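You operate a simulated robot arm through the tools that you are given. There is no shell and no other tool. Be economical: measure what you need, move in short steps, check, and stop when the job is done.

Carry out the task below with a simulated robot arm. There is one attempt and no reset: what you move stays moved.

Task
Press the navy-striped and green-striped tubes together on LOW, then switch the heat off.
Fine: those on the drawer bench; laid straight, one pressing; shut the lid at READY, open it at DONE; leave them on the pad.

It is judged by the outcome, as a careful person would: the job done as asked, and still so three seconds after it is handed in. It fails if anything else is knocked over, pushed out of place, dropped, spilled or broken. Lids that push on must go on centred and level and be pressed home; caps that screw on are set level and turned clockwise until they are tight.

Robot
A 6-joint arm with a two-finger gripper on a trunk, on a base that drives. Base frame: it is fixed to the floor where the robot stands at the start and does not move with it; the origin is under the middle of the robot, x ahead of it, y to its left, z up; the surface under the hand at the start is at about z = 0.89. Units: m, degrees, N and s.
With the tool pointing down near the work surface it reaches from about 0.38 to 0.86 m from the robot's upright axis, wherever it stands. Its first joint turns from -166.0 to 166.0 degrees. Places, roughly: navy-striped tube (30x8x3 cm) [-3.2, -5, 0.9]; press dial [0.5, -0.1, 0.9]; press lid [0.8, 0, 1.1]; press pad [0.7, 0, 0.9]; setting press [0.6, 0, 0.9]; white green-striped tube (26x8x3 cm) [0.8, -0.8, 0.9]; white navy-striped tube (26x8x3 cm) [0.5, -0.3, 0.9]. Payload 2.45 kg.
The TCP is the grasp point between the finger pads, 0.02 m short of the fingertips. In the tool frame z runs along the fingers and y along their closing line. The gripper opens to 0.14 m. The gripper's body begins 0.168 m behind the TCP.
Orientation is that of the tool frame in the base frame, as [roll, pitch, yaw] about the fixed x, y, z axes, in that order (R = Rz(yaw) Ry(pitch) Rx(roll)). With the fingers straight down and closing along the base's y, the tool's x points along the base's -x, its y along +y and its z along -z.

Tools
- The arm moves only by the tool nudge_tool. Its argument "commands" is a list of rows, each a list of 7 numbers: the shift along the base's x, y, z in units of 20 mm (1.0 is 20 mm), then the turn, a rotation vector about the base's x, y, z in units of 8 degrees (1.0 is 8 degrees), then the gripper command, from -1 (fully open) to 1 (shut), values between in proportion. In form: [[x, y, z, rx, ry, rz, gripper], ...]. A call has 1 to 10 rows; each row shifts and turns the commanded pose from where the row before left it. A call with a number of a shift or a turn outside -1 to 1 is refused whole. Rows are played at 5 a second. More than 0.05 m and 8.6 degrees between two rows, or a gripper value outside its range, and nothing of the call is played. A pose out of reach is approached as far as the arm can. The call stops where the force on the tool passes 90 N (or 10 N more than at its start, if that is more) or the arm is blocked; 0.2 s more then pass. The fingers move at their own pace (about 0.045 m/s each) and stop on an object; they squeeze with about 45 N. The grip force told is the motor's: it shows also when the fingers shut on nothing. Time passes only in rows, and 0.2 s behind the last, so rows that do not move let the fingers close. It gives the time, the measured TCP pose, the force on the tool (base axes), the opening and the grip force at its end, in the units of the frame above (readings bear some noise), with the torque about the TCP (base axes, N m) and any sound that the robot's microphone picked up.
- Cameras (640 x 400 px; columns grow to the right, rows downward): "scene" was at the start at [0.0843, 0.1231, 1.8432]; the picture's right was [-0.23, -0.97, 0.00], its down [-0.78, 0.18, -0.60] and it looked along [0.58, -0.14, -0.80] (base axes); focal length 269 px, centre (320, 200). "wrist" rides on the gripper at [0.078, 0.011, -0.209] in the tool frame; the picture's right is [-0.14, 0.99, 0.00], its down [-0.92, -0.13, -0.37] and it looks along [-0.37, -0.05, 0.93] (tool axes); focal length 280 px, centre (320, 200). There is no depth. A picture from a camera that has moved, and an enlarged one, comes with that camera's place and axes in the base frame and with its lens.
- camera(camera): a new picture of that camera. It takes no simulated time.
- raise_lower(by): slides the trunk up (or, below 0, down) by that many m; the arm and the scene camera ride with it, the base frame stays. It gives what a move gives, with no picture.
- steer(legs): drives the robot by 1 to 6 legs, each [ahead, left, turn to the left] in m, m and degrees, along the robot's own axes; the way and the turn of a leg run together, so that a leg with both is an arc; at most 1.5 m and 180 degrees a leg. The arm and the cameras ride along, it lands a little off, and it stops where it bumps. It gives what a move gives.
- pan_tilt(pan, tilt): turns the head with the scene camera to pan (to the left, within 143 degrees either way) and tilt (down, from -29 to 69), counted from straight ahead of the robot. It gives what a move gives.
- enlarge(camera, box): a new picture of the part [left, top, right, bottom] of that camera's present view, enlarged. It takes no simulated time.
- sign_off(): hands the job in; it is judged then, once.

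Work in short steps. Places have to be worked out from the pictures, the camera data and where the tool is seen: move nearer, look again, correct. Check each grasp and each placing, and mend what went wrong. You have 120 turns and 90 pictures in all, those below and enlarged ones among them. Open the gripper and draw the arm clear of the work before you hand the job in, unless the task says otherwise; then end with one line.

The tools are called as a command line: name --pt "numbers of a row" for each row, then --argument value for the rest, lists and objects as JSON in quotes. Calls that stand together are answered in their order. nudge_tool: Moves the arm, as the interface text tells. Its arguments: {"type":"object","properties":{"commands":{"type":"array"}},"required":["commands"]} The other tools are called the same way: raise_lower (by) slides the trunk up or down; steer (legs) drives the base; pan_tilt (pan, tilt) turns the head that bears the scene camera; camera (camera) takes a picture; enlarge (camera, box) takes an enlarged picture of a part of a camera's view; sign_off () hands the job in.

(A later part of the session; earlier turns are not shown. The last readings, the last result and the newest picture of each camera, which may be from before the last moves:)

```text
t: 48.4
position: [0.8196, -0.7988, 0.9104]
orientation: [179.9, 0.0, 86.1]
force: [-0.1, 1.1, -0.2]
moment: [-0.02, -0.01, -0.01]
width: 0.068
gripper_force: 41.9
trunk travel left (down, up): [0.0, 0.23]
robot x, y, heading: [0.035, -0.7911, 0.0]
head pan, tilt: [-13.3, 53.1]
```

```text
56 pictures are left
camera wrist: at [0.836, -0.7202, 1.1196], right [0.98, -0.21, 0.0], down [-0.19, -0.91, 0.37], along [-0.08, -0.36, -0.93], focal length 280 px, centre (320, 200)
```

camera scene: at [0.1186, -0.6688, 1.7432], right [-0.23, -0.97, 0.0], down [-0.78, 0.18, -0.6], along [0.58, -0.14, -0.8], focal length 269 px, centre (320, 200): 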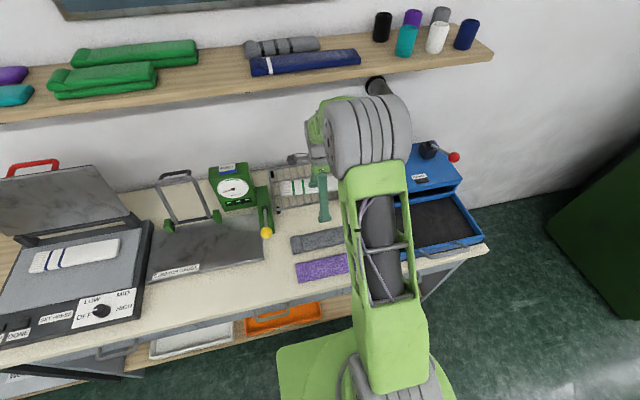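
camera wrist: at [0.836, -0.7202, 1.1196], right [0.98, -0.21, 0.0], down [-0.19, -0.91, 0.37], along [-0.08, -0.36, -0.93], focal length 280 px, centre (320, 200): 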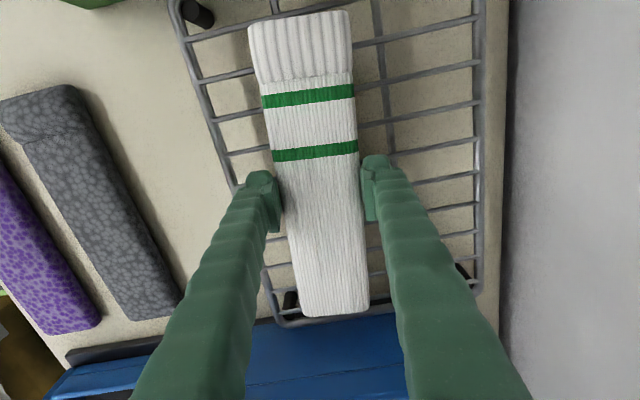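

Gripped (0.068 m, 42 N). Lift 4 cm, draw back from under the shelf, then raise.

nudge_tool --pt "0 0 0.5 0 0 0 1" --pt "0 0 1 0 0 0 1" --pt "-0.5 0 0.5 0 0 0 1" --pt "-1 0 0 0 0 0 1" --pt "-1 0 0 0 0 0 1" --pt "-1 0 0 0 0 0 1" --pt "-1 0 0 0 0 0 1" --pt "-1 0 0 0 0 0 1" --pt "-1 0 0 0 0 0 1" --pt "-1 0 0.5 0 0 0.48 1"

nudge_tool --pt "-1 0 1 0 0 0 1" --pt "-1 0 1 0 0 0 1" --pt "-1 0 1 0 0 0 1" --pt "-1 0 1 0 0 0 1" --pt "-1 0 1 0 0 0 1" --pt "-1 0 1 0 0 0 1" --pt "0 0 1 0 0 0 1" --pt "0 0 1 0 0 0 1" --pt "0 0 1 0 0 0 1"

camera --camera "scene"

```text
t: 50.6
position: [0.6675, -0.798, 0.9615]
orientation: [180.0, 0.1, 89.9]
force: [-0.1, 0.5, -0.4]
moment: [0.02, 0.03, -0.03]
width: 0.0676
gripper_force: 45.1
trunk travel left (down, up): [0.0, 0.23]
robot x, y, heading: [0.0371, -0.7915, -0.4]
head pan, tilt: [-13.3, 53.1]
```

```text
t: 52.6
position: [0.5499, -0.7978, 1.1414]
orientation: [-180.0, 0.1, 89.9]
force: [-0.1, -0.7, -0.1]
moment: [0.0, -0.02, 0.04]
width: 0.0674
gripper_force: 44.8
trunk travel left (down, up): [0.0, 0.23]
robot x, y, heading: [0.0365, -0.7893, 0.2]
head pan, tilt: [-13.3, 53.1]
```

```text
55 pictures are left
camera scene: at [0.1181, -0.6688, 1.7433], right [-0.23, -0.97, 0.0], down [-0.78, 0.18, -0.6], along [0.58, -0.14, -0.8], focal length 269 px, centre (320, 200)
```

scene: 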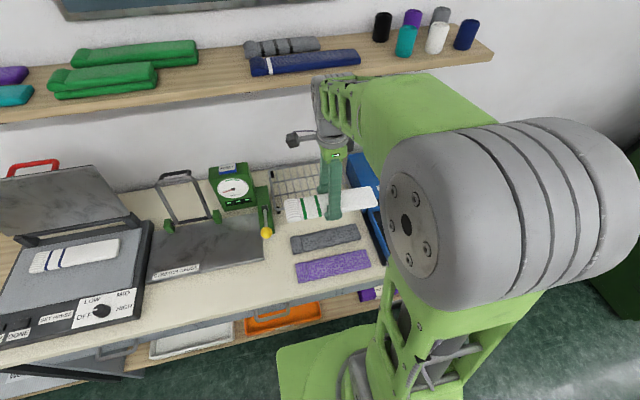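

The green tube is held straight. Drive back to the left, in front of the press.

steer --legs '[[-0.03, 0.84, 0]]'

camera --camera "wrist"

camera --camera "scene"

```text
t: 60.4
position: [0.5207, 0.0431, 1.1407]
orientation: [180.0, 0.0, 89.9]
force: [-0.4, 0.0, -0.2]
moment: [0.01, 0.02, 0.0]
width: 0.0675
gripper_force: 44.8
trunk travel left (down, up): [0.0, 0.23]
robot x, y, heading: [0.003, 0.05, -0.1]
head pan, tilt: [-13.3, 53.1]
```

```text
54 pictures are left
camera wrist: at [0.5311, 0.1216, 1.3507], right [0.99, -0.14, 0.0], down [-0.13, -0.92, 0.37], along [-0.05, -0.37, -0.93], focal length 280 px, centre (320, 200)
```

wrist: 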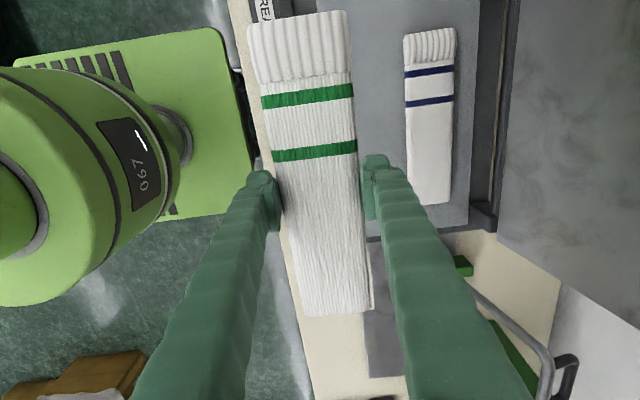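

```text
53 pictures are left
camera scene: at [0.089, 0.173, 1.7432], right [-0.23, -0.97, 0.0], down [-0.78, 0.18, -0.6], along [0.58, -0.14, -0.8], focal length 269 px, centre (320, 200)
```

scene: 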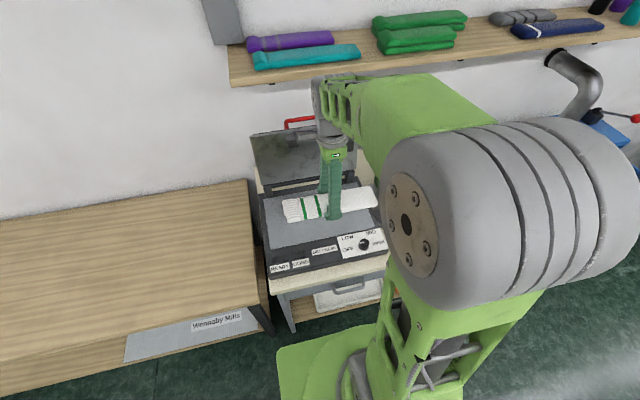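

Navy centre is at x≈0.688. I place green at x≈0.584, y≈0.047; descend above that spot.

nudge_tool --pt "1 0.2 -1 0 0 0 1" --pt "1 0 -1 0 0 0 1" --pt "1 0 -1 0 0 0 1" --pt "0.15 0 -1 0 0 0 1" --pt "0 0 -1 0 0 0 1" --pt "0 0 -1 0 0 0 1" --pt "0 0 -1 0 0 0 1" --pt "0 0 -1 0 0 0 1" --pt "0 0 -1 0 0 0 1"

camera --camera "wrist"

```text
t: 62.4
position: [0.5834, 0.0481, 0.9603]
orientation: [-180.0, 0.0, 89.8]
force: [0.7, 1.3, -0.8]
moment: [0.0, 0.0, -0.02]
width: 0.0674
gripper_force: 44.9
trunk travel left (down, up): [0.0, 0.23]
robot x, y, heading: [0.0051, 0.0518, 0.1]
head pan, tilt: [-13.3, 53.1]
```

```text
52 pictures are left
camera wrist: at [0.5948, 0.1256, 1.1707], right [0.99, -0.14, 0.0], down [-0.13, -0.92, 0.37], along [-0.05, -0.37, -0.93], focal length 280 px, centre (320, 200)
```

wrist: 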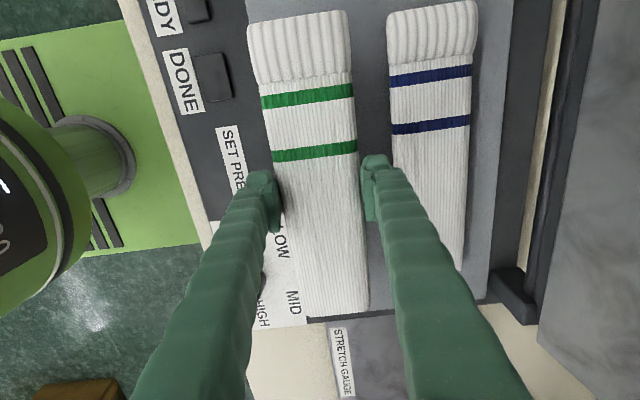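

Alignment is good, clear of navy. Lower to the pad.

nudge_tool --pt "0 0 -0.7 0 0 0 1" --pt "0 0 -0.7 0 0 0 1" --pt "0 0 -0.3 0 0 0 1"

nudge_tool --pt "0 0 -0.15 0 0 0 1" --pt "0 0 -0.15 0 0 0 1"

nudge_tool --pt "0 0 -0.12 0 0 0 1" --pt "0 0 -0.1 0 0 0 1"

```text
t: 63.1
position: [0.5828, 0.0494, 0.928]
orientation: [179.9, 0.0, 89.7]
force: [0.5, -0.6, -0.6]
moment: [0.04, 0.05, -0.02]
width: 0.0675
gripper_force: 45.1
trunk travel left (down, up): [0.0, 0.23]
robot x, y, heading: [0.0063, 0.0493, -0.2]
head pan, tilt: [-13.3, 53.1]
```

```text
t: 63.8
position: [0.5839, 0.0471, 0.9229]
orientation: [-180.0, 0.0, 89.8]
force: [0.1, -0.2, 0.0]
moment: [0.01, 0.0, -0.04]
width: 0.0677
gripper_force: 44.8
trunk travel left (down, up): [0.0, 0.23]
robot x, y, heading: [0.0032, 0.046, 0.0]
head pan, tilt: [-13.3, 53.1]
```

```text
t: 64.3
position: [0.5831, 0.0463, 0.9201]
orientation: [179.7, 0.0, 89.9]
force: [-3.0, 0.3, 30.8]
moment: [-0.02, 0.7, 0.04]
width: 0.0676
gripper_force: 45.3
trunk travel left (down, up): [0.0, 0.23]
robot x, y, heading: [0.0048, 0.051, -0.2]
head pan, tilt: [-13.3, 53.1]
```

Contact at 0.920. Open only to 0.08 and rise straight up.

nudge_tool --pt "0 0 0.1 0 0 0 1" --pt "0 0 0 0 0 0 -0.14" --pt "0 0 0 0 0 0 -0.14" --pt "0 0 0.5 0 0 0 -0.14" --pt "0 0 1 0 0 0 -0.14" --pt "0 0 1 0 0 0 -0.14" --pt "0 0 1 0 0 0 -0.14" --pt "0 0 1 0 0 0 -0.14" --pt "-0.5 0 1 0 0 0 -0.14" --pt "-0.5 0 1 0 0 0 -0.14"

camera --camera "wrist"

```text
t: 66.5
position: [0.562, 0.0464, 1.0489]
orientation: [180.0, -0.1, 89.8]
force: [-0.2, 0.5, -0.6]
moment: [0.0, -0.03, 0.02]
width: 0.0799
gripper_force: 0.1
trunk travel left (down, up): [0.0, 0.23]
robot x, y, heading: [0.0044, 0.0506, -0.2]
head pan, tilt: [-13.3, 53.1]
```

```text
51 pictures are left
camera wrist: at [0.5733, 0.1248, 1.2573], right [0.99, -0.14, 0.0], down [-0.13, -0.92, 0.37], along [-0.05, -0.37, -0.93], focal length 280 px, centre (320, 200)
```

wrist: 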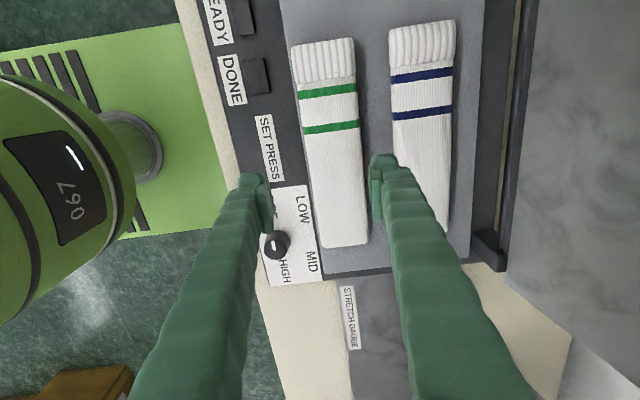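

Both tubes lie on the pad. Enlarge to check the pad edge, and the dial.

enlarge --camera "wrist" --box '[230, 10, 390, 150]'

enlarge --camera "wrist" --box '[230, 150, 390, 300]'

```text
2.86 times, centred on (310, 80) of wrist
camera zoom: at [0.5733, 0.1248, 1.2573], right [0.99, -0.14, 0.0], down [-0.13, -0.92, 0.37], along [-0.05, -0.37, -0.93], focal length 801 px, centre (349, 543)
```

zoom: 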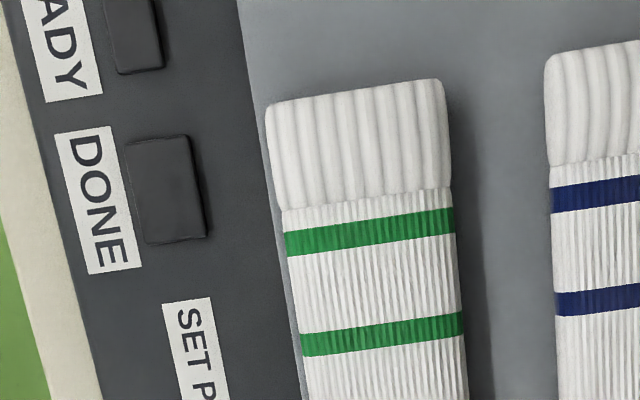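

```text
2.67 times, centred on (310, 225) of wrist
camera zoom: at [0.5733, 0.1248, 1.2573], right [0.99, -0.14, 0.0], down [-0.13, -0.92, 0.37], along [-0.05, -0.37, -0.93], focal length 748 px, centre (347, 133)
```

zoom: 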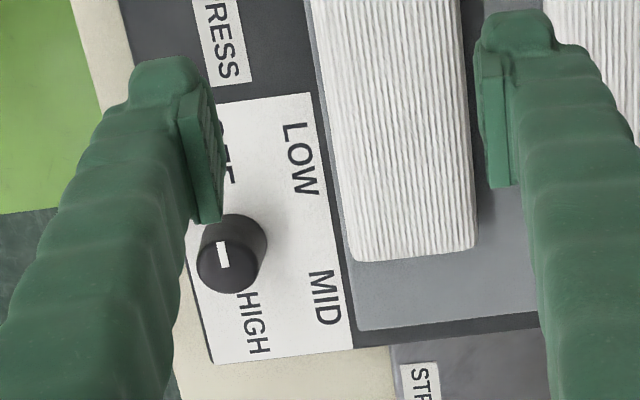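

Dial knob ≈ (0.485, -0.073), top near z 0.92. I position above it, pre-rotated +26°, and look at the lid to plan its closing before heating.

nudge_tool --pt "-0.65 -1 0 0 0 0.55 0.14" --pt "-0.65 -1 0 0 0 0.55 0.14" --pt "-0.65 -1 0 0 0 0.55 0.14" --pt "-0.65 -1 0 0 0 0.55 0.14" --pt "-0.65 -1 -0.5 0 0 0.55 0.14" --pt "-0.6 -0.95 -0.5 0 0 0.5 0.14"

camera --camera "wrist"

camera --camera "scene"

```text
t: 68.0
position: [0.4869, -0.0707, 1.0273]
orientation: [179.9, 0.1, 115.9]
force: [-0.2, -0.2, 0.4]
moment: [-0.03, 0.02, -0.02]
width: 0.06
gripper_force: 0.1
trunk travel left (down, up): [0.0, 0.23]
robot x, y, heading: [0.0032, 0.049, -0.0]
head pan, tilt: [-13.3, 53.1]
```

```text
48 pictures are left
camera wrist: at [0.4619, 0.0046, 1.2367], right [0.95, 0.31, 0.0], down [0.29, -0.88, 0.37], along [0.11, -0.35, -0.93], focal length 280 px, centre (320, 200)
```

wrist: 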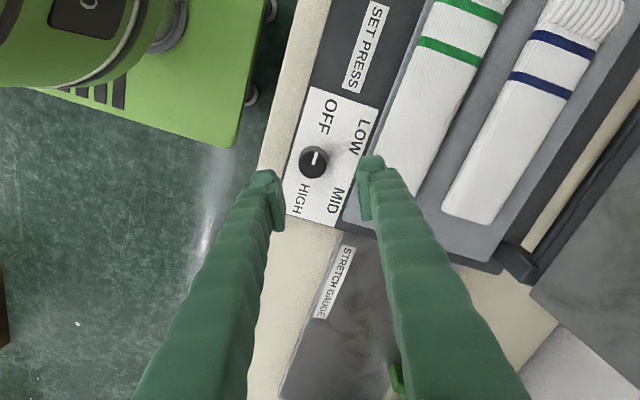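

```text
47 pictures are left
camera scene: at [0.089, 0.1727, 1.7433], right [-0.23, -0.97, 0.0], down [-0.78, 0.19, -0.6], along [0.58, -0.14, -0.8], focal length 269 px, centre (320, 200)
```

scene: 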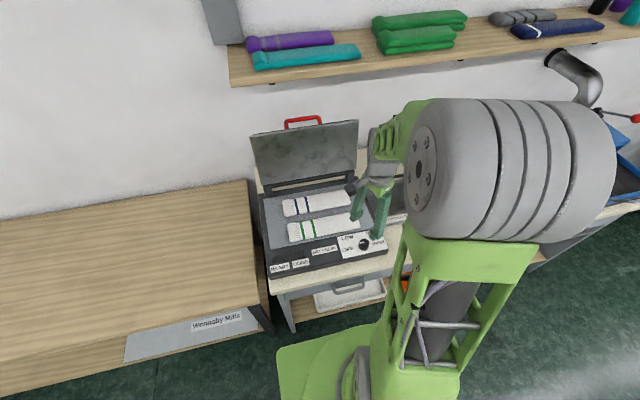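

enlarge --camera "scene" --box '[230, 100, 390, 290]'

```text
2.11 times, centred on (310, 195) of scene
camera zoom: at [0.089, 0.1727, 1.7433], right [-0.23, -0.97, 0.0], down [-0.78, 0.19, -0.6], along [0.58, -0.14, -0.8], focal length 566 px, centre (341, 210)
```

zoom: 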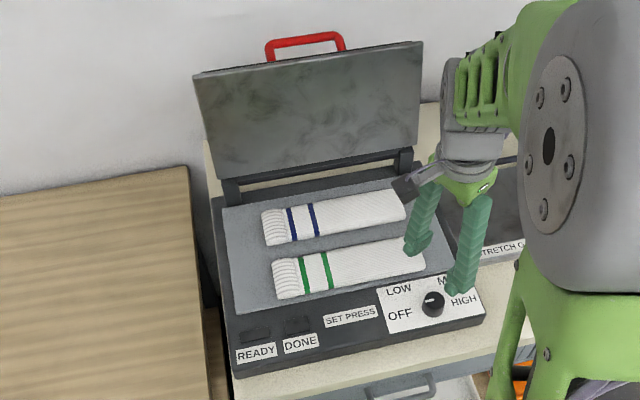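

The handle bar is ≈ (0.83, 0.05, 1.20), under the shelf, so I'll grip it with the tool tilted forward. I back the base off 0.18 m and rehearse that pose before heating.

steer --legs '[[-0.18, 0, 0]]'

nudge_tool --pt "0.5 0.5 1 0 0 -1 0" --pt "0.5 0.5 1 0 0 -1 0" --pt "1 0.7 1 0 0 -1 0" --pt "1 0.7 1 0 0 -0.24 0" --pt "1 0.7 1 0 -1 0 0" --pt "1 0.7 1 0 -1 0 0" --pt "1 0.7 1 0 -1 0 0" --pt "1 0.7 1 0 -1 0 0" --pt "1 0.5 1 0 -1 0 0" --pt "1 0.4 1 0 -1 0 0"

nudge_tool --pt "1 0 0.5 0 -1 0 0" --pt "1 0 0.5 0 -0.5 0 0" --pt "1 0 0 0 0 0 0" --pt "1 0 0 0 0 0 0"

camera --camera "wrist"

camera --camera "scene"

```text
t: 69.5
position: [0.3059, -0.0703, 1.0289]
orientation: [179.9, 0.0, 115.8]
force: [-0.4, 0.9, 0.2]
moment: [-0.02, -0.05, 0.02]
width: 0.0601
gripper_force: 0.0
trunk travel left (down, up): [0.0, 0.23]
robot x, y, heading: [-0.1752, 0.05, -0.1]
head pan, tilt: [-13.3, 53.1]
```

```text
t: 71.7
position: [0.4863, 0.0555, 1.2275]
orientation: [131.8, -0.1, 90.0]
force: [0.2, 0.1, 0.0]
moment: [-0.03, -0.03, 0.0]
width: 0.07
gripper_force: 0.0
trunk travel left (down, up): [0.0, 0.23]
robot x, y, heading: [-0.176, 0.0459, -0.2]
head pan, tilt: [-13.3, 53.1]
```

```text
t: 72.7
position: [0.5658, 0.0516, 1.247]
orientation: [120.0, -0.1, 89.9]
force: [0.5, 1.0, 0.7]
moment: [-0.01, 0.01, 0.0]
width: 0.0699
gripper_force: 0.0
trunk travel left (down, up): [0.0, 0.23]
robot x, y, heading: [-0.1789, 0.0514, 0.0]
head pan, tilt: [-13.3, 53.1]
```

```text
45 pictures are left
camera wrist: at [0.3899, 0.13, 1.3613], right [0.5, -0.14, 0.86], down [-0.38, -0.92, 0.07], along [0.78, -0.37, -0.51], focal length 280 px, centre (320, 200)
```

wrist: 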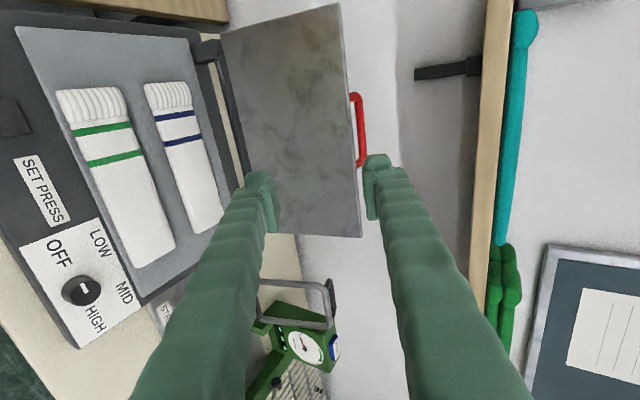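

```text
44 pictures are left
camera scene: at [-0.0917, 0.1732, 1.7432], right [-0.23, -0.97, 0.0], down [-0.78, 0.18, -0.6], along [0.58, -0.14, -0.8], focal length 269 px, centre (320, 200)
```

scene: 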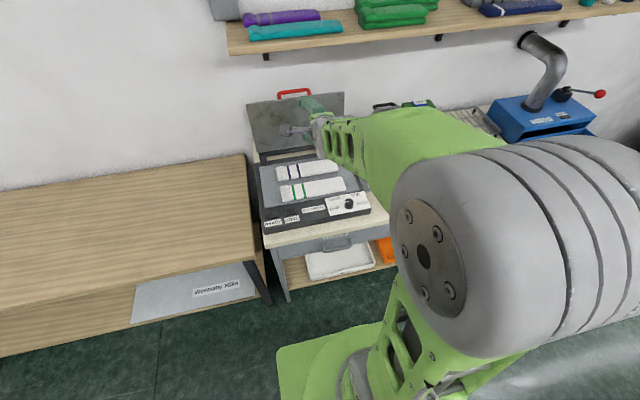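

enlarge --camera "wrist" --box '[310, 70, 410, 190]'

enlarge --camera "scene" --box '[230, 70, 360, 170]'

```text
3.33 times, centred on (360, 130) of wrist
camera zoom: at [0.3899, 0.13, 1.3613], right [0.5, -0.14, 0.86], down [-0.38, -0.92, 0.07], along [0.78, -0.37, -0.51], focal length 935 px, centre (187, 433)
```

zoom: 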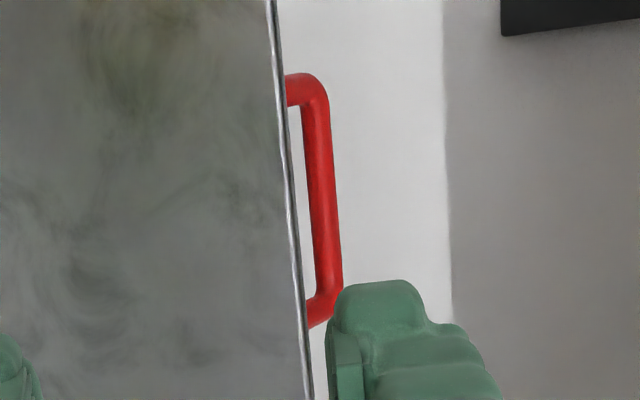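

```text
4.00 times, centred on (295, 120) of scene
camera zoom: at [-0.0917, 0.1732, 1.7432], right [-0.23, -0.97, 0.0], down [-0.78, 0.18, -0.6], along [0.58, -0.14, -0.8], focal length 1075 px, centre (420, 520)
```

zoom: 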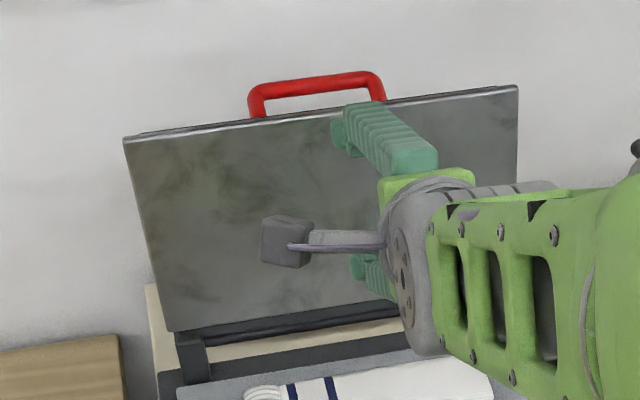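

The red bar stands ~5 cm off the lid's outer face: bar ≈ (0.868, 0.053, 1.15), hinge ≈ (0.765, 0.925). I rehearse a 45° approach to just above it, gripper slightly open.

nudge_tool --pt "1 0 0 0 1 0 0.4" --pt "1 0 0 0 0.9 0 0.4" --pt "1 0 0 0 0 0 0.4" --pt "1 0 0 0 0 0 0.4" --pt "1 0 0 0 0 0 0.4" --pt "1 0 0 0 0 0 0.4" --pt "1 0 0 0 0 0 0.4" --pt "1 0 0 0 0 0 0.4" --pt "1 0 0 0 0 0 0.4" --pt "1 0 -0.3 0 0 0 0.4"

camera --camera "wrist"

enlarge --camera "scene" --box '[220, 20, 400, 180]'

```text
t: 74.9
position: [0.7661, 0.0509, 1.2407]
orientation: [135.1, -0.1, 90.0]
force: [0.4, -0.4, -0.7]
moment: [-0.01, 0.01, 0.0]
width: 0.0419
gripper_force: 0.1
trunk travel left (down, up): [0.0, 0.23]
robot x, y, heading: [-0.1783, 0.0512, -0.0]
head pan, tilt: [-13.3, 53.1]
```

```text
41 pictures are left
camera wrist: at [0.6257, 0.1304, 1.3973], right [0.7, -0.14, 0.7], down [-0.35, -0.92, 0.17], along [0.62, -0.37, -0.7], focal length 280 px, centre (320, 200)
```

wrist: 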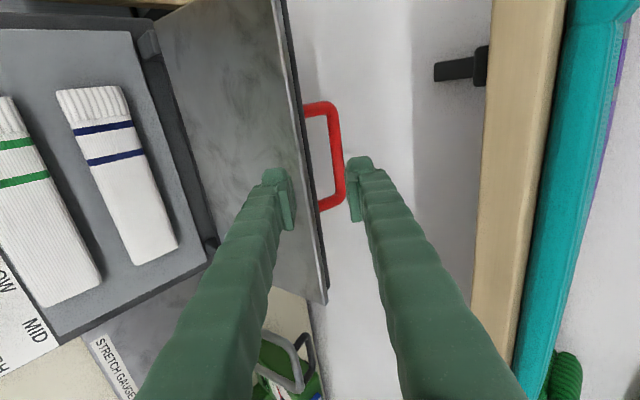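

```text
2.50 times, centred on (310, 100) of scene
camera zoom: at [-0.0916, 0.1732, 1.7432], right [-0.23, -0.97, 0.0], down [-0.78, 0.18, -0.6], along [0.58, -0.14, -0.8], focal length 672 px, centre (345, 450)
```

zoom: 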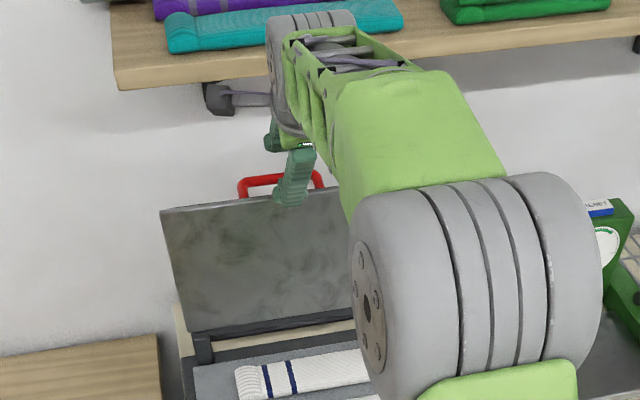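

Triangulation gives bar ≈ (0.888, 0.050, 1.148), shelf underside front ≈ (0.77, 1.354): a 45° grip will clear. Now back to the dial, pre-rotated +26°.

nudge_tool --pt "-1 0 0 0 0 0 0.14" --pt "-1 0 0 0 0 0 0.14" --pt "-1 0 0 0 1 0 0.14" --pt "-1 -0.5 0 0 1 0 0.14" --pt "-1 -0.5 0 0 1 0 0.14" --pt "-1 -0.5 -0.5 0 1 0 0.14" --pt "-1 -0.5 -0.5 0 1 0 0.14" --pt "-1 -0.5 -0.5 0 0.64 0 0.14" --pt "-1 -0.5 -1 0 0 0.6 0.14" --pt "-1 -0.5 -1 0 0 0.6 0.14"

nudge_tool --pt "-1 -0.5 -1 0 0 0.6 0.14" --pt "-1 -0.5 -1 0 0 0.6 0.14" --pt "-1 -0.5 -1 0 0 0.4 0.14" --pt "-1 -0.5 -1 0 0 0.4 0.14" --pt "-0.3 -0.6 -1 0 0 0 0.14" --pt "0 0 -1 0 0 0 0.14" --pt "0 0 -1 0 0 0 0.14"

camera --camera "wrist"

```text
t: 77.1
position: [0.5644, -0.0201, 1.1736]
orientation: [-179.6, 0.1, 99.5]
force: [0.1, 0.3, 0.2]
moment: [0.01, -0.05, -0.02]
width: 0.0603
gripper_force: 0.0
trunk travel left (down, up): [0.0, 0.23]
robot x, y, heading: [-0.1787, 0.0488, -0.2]
head pan, tilt: [-13.3, 53.1]
```

```text
t: 78.7
position: [0.4794, -0.0717, 1.0296]
orientation: [-179.7, 0.0, 115.5]
force: [0.1, 0.6, 0.0]
moment: [0.01, 0.0, 0.02]
width: 0.0602
gripper_force: 0.1
trunk travel left (down, up): [0.0, 0.23]
robot x, y, heading: [-0.1779, 0.0511, 0.0]
head pan, tilt: [-13.3, 53.1]
```

```text
39 pictures are left
camera wrist: at [0.4554, 0.0051, 1.2388], right [0.95, 0.3, -0.01], down [0.28, -0.89, 0.37], along [0.11, -0.35, -0.93], focal length 280 px, centre (320, 200)
```

wrist: 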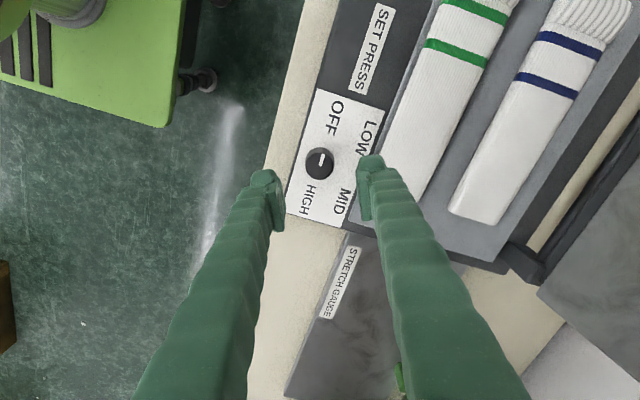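

The knob is centred under the tool. Descend to z≈0.92 around it.

nudge_tool --pt "0 0 -1 0 0 0 0.14" --pt "0 0 -1 0 0 0 0.14" --pt "0 0 -1 0 0 0 0.14" --pt "0 0 -1 0 0 0 0.14" --pt "0 0 -1 0 0 0 0.14" --pt "0 0 -0.4 0 0 0 0.14"

enlarge --camera "wrist" --box '[220, 60, 440, 280]'

```text
t: 80.1
position: [0.4795, -0.0681, 0.9225]
orientation: [-179.6, 0.0, 115.6]
force: [0.1, 0.5, -0.1]
moment: [0.0, -0.01, 0.03]
width: 0.0601
gripper_force: 0.1
trunk travel left (down, up): [0.0, 0.23]
robot x, y, heading: [-0.1765, 0.0514, -0.3]
head pan, tilt: [-13.3, 53.1]
```

```text
1.82 times, centred on (330, 170) of wrist
camera zoom: at [0.4565, 0.0074, 1.1323], right [0.95, 0.3, -0.01], down [0.28, -0.89, 0.37], along [0.11, -0.35, -0.93], focal length 510 px, centre (302, 254)
```

zoom: 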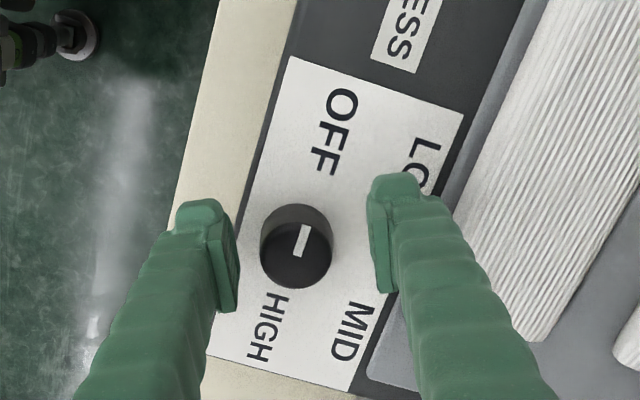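

Fingers straddle the knob. Close on it.

nudge_tool --pt "0 0 0 0 0 0 0.5" --pt "0 0 0 0 0 0 1" --pt "0 0 0 0 0 0 1"

```text
t: 80.9
position: [0.4753, -0.0715, 0.9257]
orientation: [-179.6, -0.1, 115.4]
force: [-28.4, -10.9, 16.9]
moment: [-0.03, -0.23, -0.26]
width: 0.0276
gripper_force: 28.1
trunk travel left (down, up): [0.0, 0.23]
robot x, y, heading: [-0.1803, 0.0495, 0.1]
head pan, tilt: [-13.3, 53.1]
```

Gripped, with side load: the knob is a few mm toward -x. I ease the tool that way.

nudge_tool --pt "-0.15 -0.06 0 0 0 0 1" --pt "-0.05 0 0 0 0 0 1"

```text
t: 81.5
position: [0.4751, -0.0704, 0.931]
orientation: [179.8, 0.3, 115.5]
force: [-20.8, -14.2, 55.9]
moment: [0.31, -0.69, -0.2]
width: 0.0161
gripper_force: 41.2
trunk travel left (down, up): [0.0, 0.23]
robot x, y, heading: [-0.1732, 0.0512, -0.4]
head pan, tilt: [-13.3, 53.1]
```

The fingers are being squeezed up off the knob (width 0.016). Open and look.

nudge_tool --pt "0 0 0 0 0 0 0.14" --pt "0 0 0 0 0 0 0.14" --pt "0 0 0 0 0 0 0.14"

enlarge --camera "wrist" --box '[220, 60, 440, 280]'

```text
t: 82.3
position: [0.4745, -0.0673, 0.9244]
orientation: [-179.6, 0.0, 115.4]
force: [-0.3, -0.6, -0.3]
moment: [0.01, -0.06, -0.02]
width: 0.0603
gripper_force: 0.0
trunk travel left (down, up): [0.0, 0.23]
robot x, y, heading: [-0.1809, 0.0509, -0.3]
head pan, tilt: [-13.3, 53.1]
```

```text
1.82 times, centred on (330, 170) of wrist
camera zoom: at [0.4526, 0.0071, 1.1328], right [0.95, 0.3, -0.01], down [0.28, -0.89, 0.37], along [0.11, -0.35, -0.93], focal length 510 px, centre (302, 254)
```

zoom: 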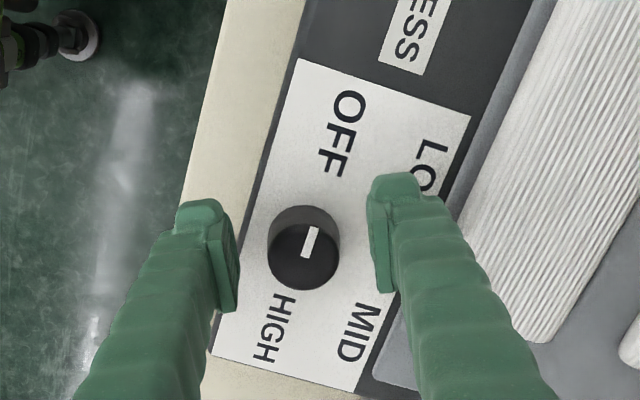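

The knob is lower and ≈8 mm further to -y than the fingers. Shift to (0.479, -0.076) and go down in small steps until near the panel.

nudge_tool --pt "0.2 -0.4 0 0 0 0 0.14" --pt "0 0 -0.3 0 0 0 0.14" --pt "0 0 -0.2 0 0 0 0.14"

nudge_tool --pt "0 0 -0.2 0 0 0 0.14"

nudge_tool --pt "0 0 -0.15 0 0 0 0.14"

```text
t: 83.1
position: [0.479, -0.0793, 0.912]
orientation: [-179.7, 0.0, 115.5]
force: [0.5, 0.3, -0.4]
moment: [0.03, -0.02, -0.04]
width: 0.0603
gripper_force: 0.1
trunk travel left (down, up): [0.0, 0.23]
robot x, y, heading: [-0.1736, 0.0489, -0.1]
head pan, tilt: [-13.3, 53.1]
```

```text
t: 83.5
position: [0.4776, -0.0788, 0.9101]
orientation: [-179.7, 0.0, 115.5]
force: [0.8, 0.0, -0.5]
moment: [-0.02, 0.05, -0.01]
width: 0.0602
gripper_force: 0.1
trunk travel left (down, up): [0.0, 0.23]
robot x, y, heading: [-0.1753, 0.051, -0.1]
head pan, tilt: [-13.3, 53.1]
```

```text
t: 83.9
position: [0.4791, -0.079, 0.9067]
orientation: [-179.7, 0.0, 115.5]
force: [0.0, -0.6, 0.4]
moment: [-0.02, 0.02, 0.02]
width: 0.0602
gripper_force: 0.0
trunk travel left (down, up): [0.0, 0.23]
robot x, y, heading: [-0.1748, 0.0513, 0.1]
head pan, tilt: [-13.3, 53.1]
```

nudge_tool --pt "0 0.1 -0.2 0 0 0 0.14"

enlarge --camera "wrist" --box '[220, 60, 440, 280]'

```text
t: 84.3
position: [0.4795, -0.0758, 0.9019]
orientation: [-179.7, 0.0, 115.5]
force: [1.4, 1.2, 0.5]
moment: [0.01, -0.01, 0.03]
width: 0.0601
gripper_force: 0.0
trunk travel left (down, up): [0.0, 0.23]
robot x, y, heading: [-0.1761, 0.0492, -0.2]
head pan, tilt: [-13.3, 53.1]
```

```text
1.82 times, centred on (330, 170) of wrist
camera zoom: at [0.4566, -0.0008, 1.1114], right [0.95, 0.3, -0.01], down [0.28, -0.89, 0.37], along [0.11, -0.35, -0.93], focal length 510 px, centre (302, 254)
```

zoom: 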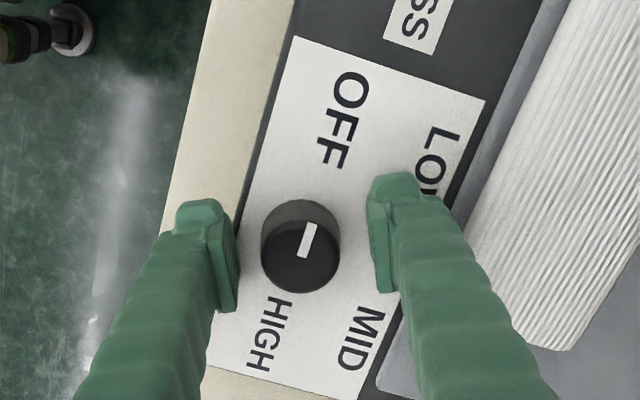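

Centred now; close.

nudge_tool --pt "0 0 0 0 0 0 0.5" --pt "0 0 0 0 0 0 0.7" --pt "0 0 0 0 0 0 0.7" --pt "0 0 0 0 0 0 0.7"

```text
t: 85.3
position: [0.4781, -0.0775, 0.9023]
orientation: [-179.7, 0.0, 115.5]
force: [-4.1, -1.4, 6.0]
moment: [0.12, 0.03, -0.03]
width: 0.0348
gripper_force: 44.8
trunk travel left (down, up): [0.0, 0.23]
robot x, y, heading: [-0.1797, 0.0514, 0.3]
head pan, tilt: [-13.3, 53.1]
```

Firm grip on the knob (0.035 m). Turn clockwise about 48°.

nudge_tool --pt "0 0 0 0 0 -1 0.7" --pt "0 0 0 0 0 -1 0.7" --pt "0 0 0 0 0 -1 0.7" --pt "0 0 0 0 0 -1 0.7" --pt "0 0 0 0 0 -1 0.7" --pt "0 0 0 0 0 -1 0.7"

enlarge --camera "wrist" --box '[220, 60, 440, 280]'

```text
t: 86.7
position: [0.4804, -0.0763, 0.9029]
orientation: [-179.8, 0.0, 67.4]
force: [3.4, -4.1, 1.1]
moment: [-0.43, 0.07, 0.02]
width: 0.0348
gripper_force: 45.3
trunk travel left (down, up): [0.0, 0.23]
robot x, y, heading: [-0.1728, 0.0505, -0.2]
head pan, tilt: [-13.3, 53.1]
```

```text
1.82 times, centred on (330, 170) of wrist
camera zoom: at [0.5214, -0.0092, 1.1119], right [0.86, -0.51, 0.0], down [-0.47, -0.8, 0.37], along [-0.19, -0.32, -0.93], focal length 510 px, centre (302, 254)
```

zoom: 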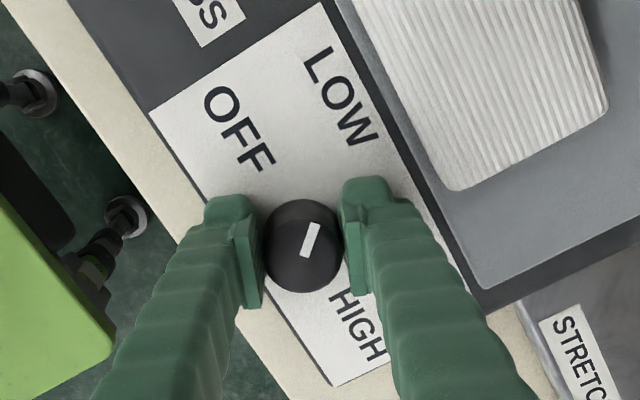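

The pointer now aims at LOW. Release and rise, then check.

nudge_tool --pt "0 0 0 0 0 0 0.14" --pt "0 0 0 0 0 0 0.14" --pt "0 0 1 0 0 0 0.14" --pt "0 0 1 0 0 0 0.14" --pt "0 0 1 0 0 0 0.14" --pt "0 0 1 0 0 0.7 0.14" --pt "0 0 1 0 0 0.7 0.14" --pt "0 0.3 1 0 0 0.7 0.14" --pt "0 0.3 1 0 0 0.7 0.14"

camera --camera "wrist"

```text
t: 88.7
position: [0.4816, -0.065, 1.0432]
orientation: [-179.7, 0.0, 90.0]
force: [-0.5, 0.3, 0.4]
moment: [-0.04, 0.0, 0.0]
width: 0.0601
gripper_force: 0.0
trunk travel left (down, up): [0.0, 0.23]
robot x, y, heading: [-0.177, 0.0493, -0.2]
head pan, tilt: [-13.3, 53.1]
```

```text
34 pictures are left
camera wrist: at [0.4929, 0.0128, 1.253], right [0.99, -0.14, -0.01], down [-0.13, -0.92, 0.37], along [-0.06, -0.37, -0.93], focal length 280 px, centre (320, 200)
```

wrist: 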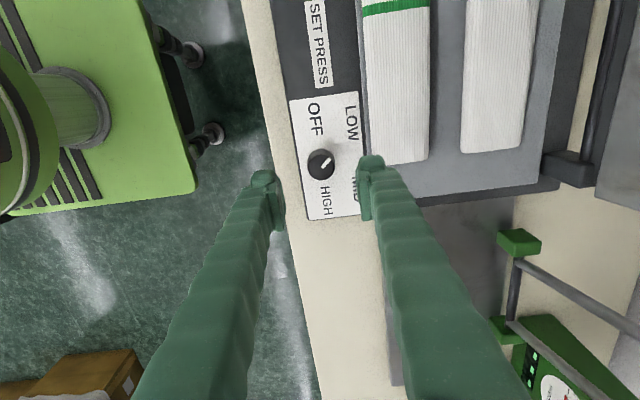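

The pointer is at LOW. Now I move to the lid-handle pre-grip pose; then read the READY lamp.

nudge_tool --pt "0.5 0.5 1 0 0 0 0.4" --pt "0.5 0.5 1 0 0 0 0.4" --pt "1 0.7 1 0 -0.6 0 0.4" --pt "1 0.7 1 0 -0.6 0 0.4" --pt "1 0.7 1 0 -0.6 0 0.4" --pt "1 0.7 1 0 -0.7 0 0.4" --pt "1 0.7 1 0 -0.7 0 0.4" --pt "1 0.5 1 0 -0.8 0 0.4" --pt "1 0.4 1 0 -0.8 0 0.4" --pt "1 0.3 1 0 -0.8 0 0.4"

nudge_tool --pt "1 0 0 0 0 0 0.4" --pt "1 0 0 0 0 0 0.4" --pt "1 0 0 0 0 0 0.4" --pt "1 0 0 0 0 0 0.4" --pt "1 0 0 0 0 0 0.4"

enlarge --camera "scene" --box '[230, 80, 400, 260]'

camera --camera "wrist"

```text
t: 90.9
position: [0.6583, 0.0526, 1.2445]
orientation: [135.5, -0.1, 89.9]
force: [0.6, 0.8, -1.3]
moment: [0.01, 0.02, -0.01]
width: 0.042
gripper_force: 0.1
trunk travel left (down, up): [0.0, 0.23]
robot x, y, heading: [-0.1775, 0.0483, -0.4]
head pan, tilt: [-13.3, 53.1]
```

```text
t: 92.1
position: [0.7606, 0.0474, 1.2416]
orientation: [135.5, 0.0, 89.9]
force: [-0.8, 0.0, -0.8]
moment: [0.02, -0.05, -0.02]
width: 0.0421
gripper_force: 0.1
trunk travel left (down, up): [0.0, 0.23]
robot x, y, heading: [-0.1744, 0.0514, -0.4]
head pan, tilt: [-13.3, 53.1]
```

```text
2.22 times, centred on (315, 170) of scene
camera zoom: at [-0.0916, 0.1732, 1.7432], right [-0.23, -0.97, 0.0], down [-0.78, 0.18, -0.6], along [0.58, -0.14, -0.8], focal length 597 px, centre (331, 267)
```

zoom: 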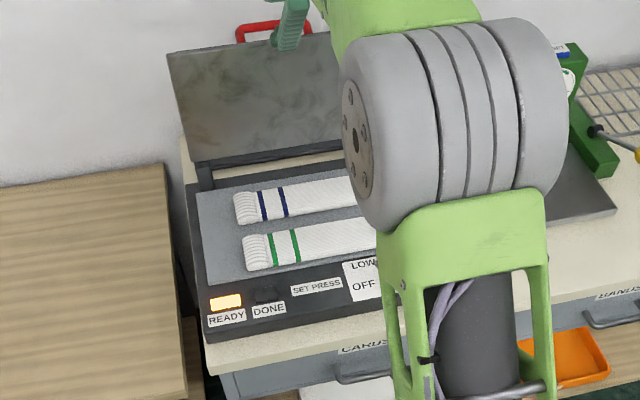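

```text
32 pictures are left
camera wrist: at [0.6209, 0.1264, 1.4002], right [0.71, -0.14, 0.69], down [-0.35, -0.92, 0.17], along [0.61, -0.37, -0.7], focal length 280 px, centre (320, 200)
```

wrist: 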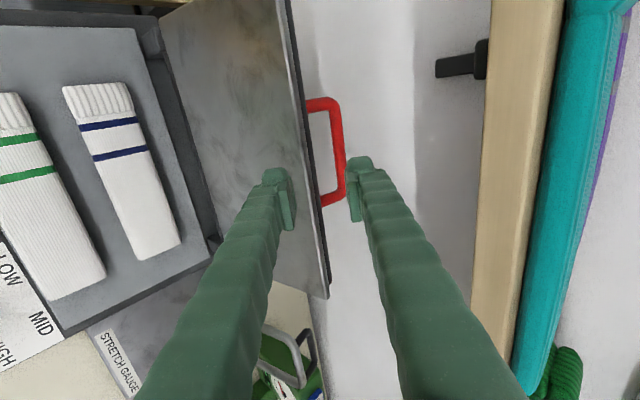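

READY is lit. Shift onto the grip axis and advance 45° along it part-way, then look.

nudge_tool --pt "0.9 0.1 0.1 0 0 0 0.45" --pt "0.9 0.1 0.1 0 0 0 0.45" --pt "0.7 0 -0.7 0 0 0 0.45" --pt "0.7 0 -0.7 0 0 0 0.45" --pt "0.7 0 -0.7 0 0 0 0.45"

camera --camera "wrist"

```text
t: 93.3
position: [0.8374, 0.0521, 1.2047]
orientation: [135.4, -0.1, 89.8]
force: [-0.4, -0.3, 0.2]
moment: [0.03, -0.02, -0.02]
width: 0.0385
gripper_force: 0.0
trunk travel left (down, up): [0.0, 0.23]
robot x, y, heading: [-0.178, 0.0479, -0.2]
head pan, tilt: [-13.3, 53.1]
```

```text
31 pictures are left
camera wrist: at [0.6979, 0.1318, 1.3619], right [0.71, -0.14, 0.69], down [-0.35, -0.92, 0.17], along [0.61, -0.37, -0.7], focal length 280 px, centre (320, 200)
```

wrist: 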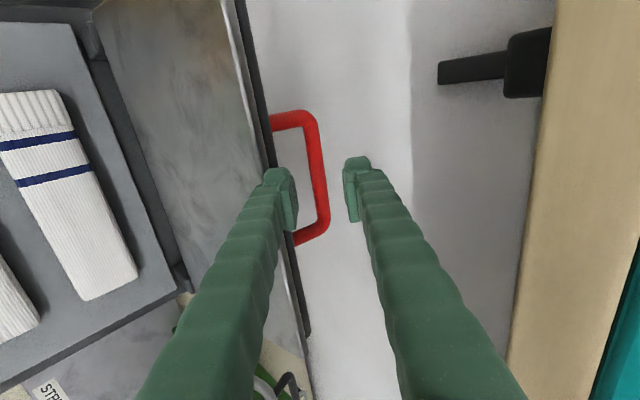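

Bar lines up between the fingers. Advance 5 cm further.

nudge_tool --pt "0.7 0 -0.7 0 0 0 0.5" --pt "0.7 0 -0.7 0 0 0 0.5" --pt "0.5 0 -0.5 0 0 0 0.5"

camera --camera "wrist"

```text
t: 94.1
position: [0.8746, 0.0533, 1.174]
orientation: [135.1, 0.1, 89.9]
force: [6.5, -0.5, 24.8]
moment: [-0.34, 0.73, 0.1]
width: 0.023
gripper_force: 0.2
trunk travel left (down, up): [0.0, 0.23]
robot x, y, heading: [-0.1772, 0.0507, -0.3]
head pan, tilt: [-13.3, 53.1]
```

```text
30 pictures are left
camera wrist: at [0.734, 0.1314, 1.3288], right [0.7, -0.14, 0.7], down [-0.35, -0.92, 0.17], along [0.62, -0.37, -0.69], focal length 280 px, centre (320, 200)
```

wrist: 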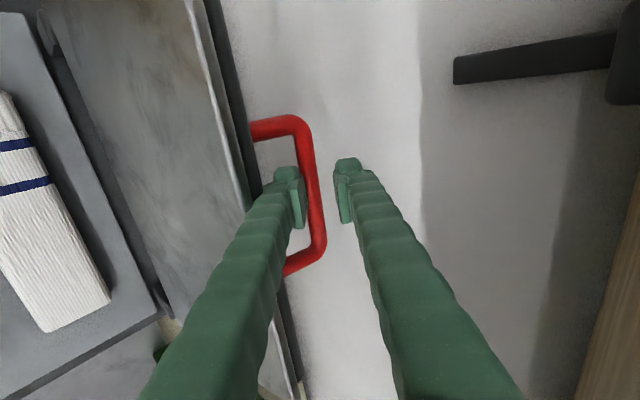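

There's contact (25 N, lower finger pushed inward), likely the lid edge. Back off 2 cm and inspect.

nudge_tool --pt "-0.5 0 0.5 0 0 0 0.5" --pt "-0.2 0 0.2 0 0 0 0.5"

enlarge --camera "wrist" --box '[180, 80, 400, 300]'

enlarge --camera "scene" --box '[250, 40, 370, 140]'

```text
t: 94.7
position: [0.8601, 0.0538, 1.1775]
orientation: [135.7, -0.1, 89.9]
force: [2.5, -1.7, 5.0]
moment: [-0.11, 0.19, 0.09]
width: 0.0322
gripper_force: 0.0
trunk travel left (down, up): [0.0, 0.23]
robot x, y, heading: [-0.1775, 0.0525, -0.1]
head pan, tilt: [-13.3, 53.1]
```

```text
1.82 times, centred on (290, 190) of wrist
camera zoom: at [0.7221, 0.1315, 1.3355], right [0.71, -0.14, 0.69], down [-0.35, -0.92, 0.17], along [0.61, -0.37, -0.7], focal length 510 px, centre (374, 218)
```

zoom: 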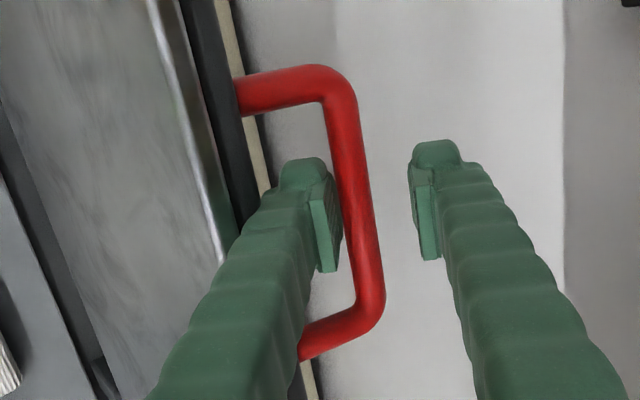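

```text
4.00 times, centred on (310, 90) of scene
camera zoom: at [-0.0928, 0.173, 1.7431], right [-0.23, -0.97, 0.0], down [-0.78, 0.18, -0.6], along [0.58, -0.14, -0.8], focal length 1075 px, centre (360, 640)
```

zoom: 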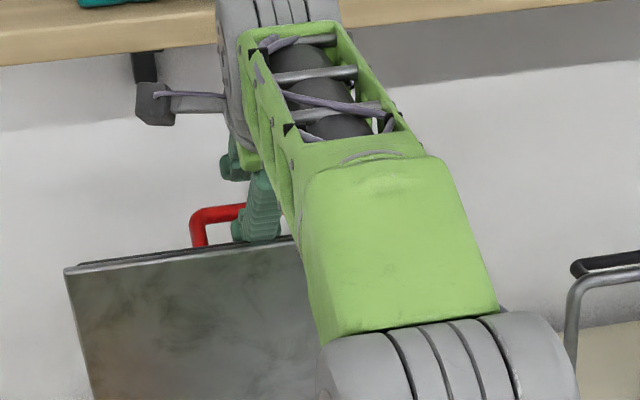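

The lower finger just rests on the lid's back edge, inside the handle loop – harmless, it only starts the closing. Advance to bring the bar between the fingertips, then clamp it.

nudge_tool --pt "0.35 0 -0.5 0 0 0 0.45" --pt "0.35 0 -0.5 0 0 0 0.45" --pt "0.3 0 -0.45 0 0 0 0.45" --pt "0 0 0 0 0 0 1" --pt "0 0 0 0 0 0 1" --pt "0 0 0 0 0 0 1"

enlarge --camera "wrist" --box '[180, 80, 400, 300]'

```text
t: 96.1
position: [0.8702, 0.0533, 1.1663]
orientation: [134.9, 0.0, 89.9]
force: [-69.9, 0.2, 47.4]
moment: [-0.51, 3.38, -0.64]
width: 0.006
gripper_force: 32.3
trunk travel left (down, up): [0.0, 0.23]
robot x, y, heading: [-0.177, 0.0498, -0.3]
head pan, tilt: [-13.3, 53.1]
```

```text
1.82 times, centred on (290, 190) of wrist
camera zoom: at [0.73, 0.1317, 1.3213], right [0.7, -0.14, 0.7], down [-0.35, -0.92, 0.17], along [0.62, -0.37, -0.69], focal length 510 px, centre (374, 218)
```

zoom: 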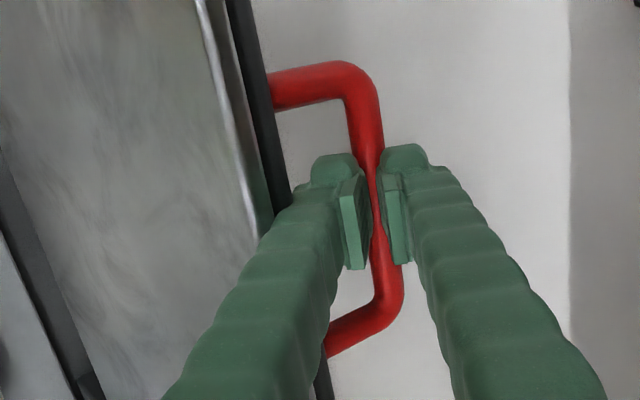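

The tips squeezed off the bar. Reopen, and read the free pose.

nudge_tool --pt "0 0 0 0 0 0 0.4" --pt "0 0 0 0 0 0 0.4" --pt "0 0 0 0 0 0 0.4"

enlarge --camera "wrist" --box '[180, 80, 400, 300]'

```text
t: 96.9
position: [0.8786, 0.0534, 1.1742]
orientation: [133.9, 0.0, 89.9]
force: [-20.7, -1.6, 59.3]
moment: [-0.94, 2.51, -0.13]
width: 0.0283
gripper_force: 0.1
trunk travel left (down, up): [0.0, 0.23]
robot x, y, heading: [-0.1771, 0.0487, -0.3]
head pan, tilt: [-13.3, 53.1]
```

```text
1.82 times, centred on (290, 190) of wrist
camera zoom: at [0.7348, 0.1318, 1.3268], right [0.69, -0.14, 0.71], down [-0.36, -0.92, 0.16], along [0.63, -0.37, -0.68], focal length 510 px, centre (374, 218)
```

zoom: 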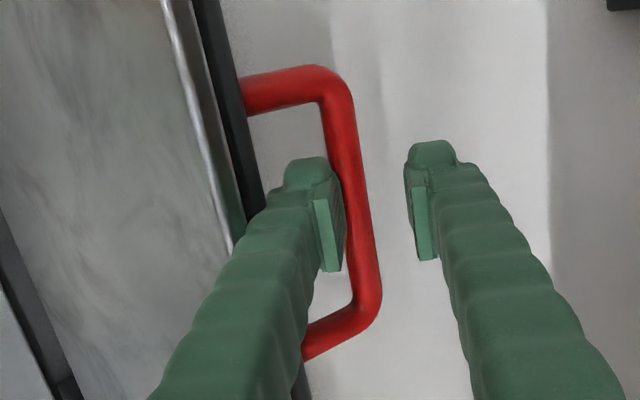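

The lower fingertip sits on top of the bar; at this lid angle the loop is too tight. I'll back off slightly and pull the lid edge forward (-x) first, which opens up the geometry.

nudge_tool --pt "-0.5 0 0.5 0 0 0 0.4" --pt "-0.3 0 0.3 0 0 0 0.4" --pt "-0.7 0 0 0 0 0 0.4" --pt "-0.7 0 0 0 0 0 0.4"

camera --camera "wrist"

```text
t: 97.9
position: [0.8382, 0.0541, 1.1554]
orientation: [136.5, -0.1, 89.9]
force: [-0.7, 0.0, -4.9]
moment: [0.04, -0.18, -0.02]
width: 0.0439
gripper_force: 1.7
trunk travel left (down, up): [0.0, 0.23]
robot x, y, heading: [-0.1759, 0.0487, 0.0]
head pan, tilt: [-13.3, 53.1]
```

```text
25 pictures are left
camera wrist: at [0.7008, 0.1327, 1.3149], right [0.72, -0.14, 0.68], down [-0.35, -0.92, 0.18], along [0.6, -0.36, -0.71], focal length 280 px, centre (320, 200)
```

wrist: 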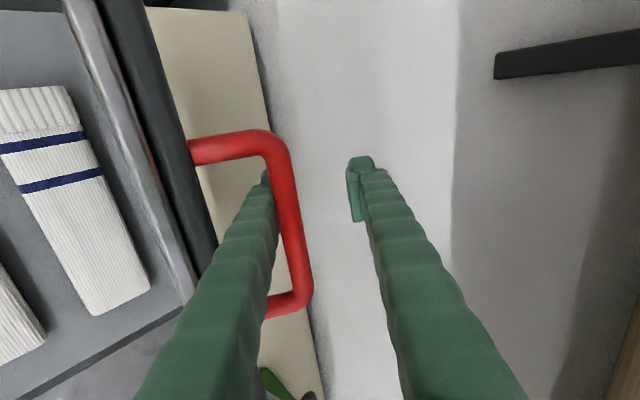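

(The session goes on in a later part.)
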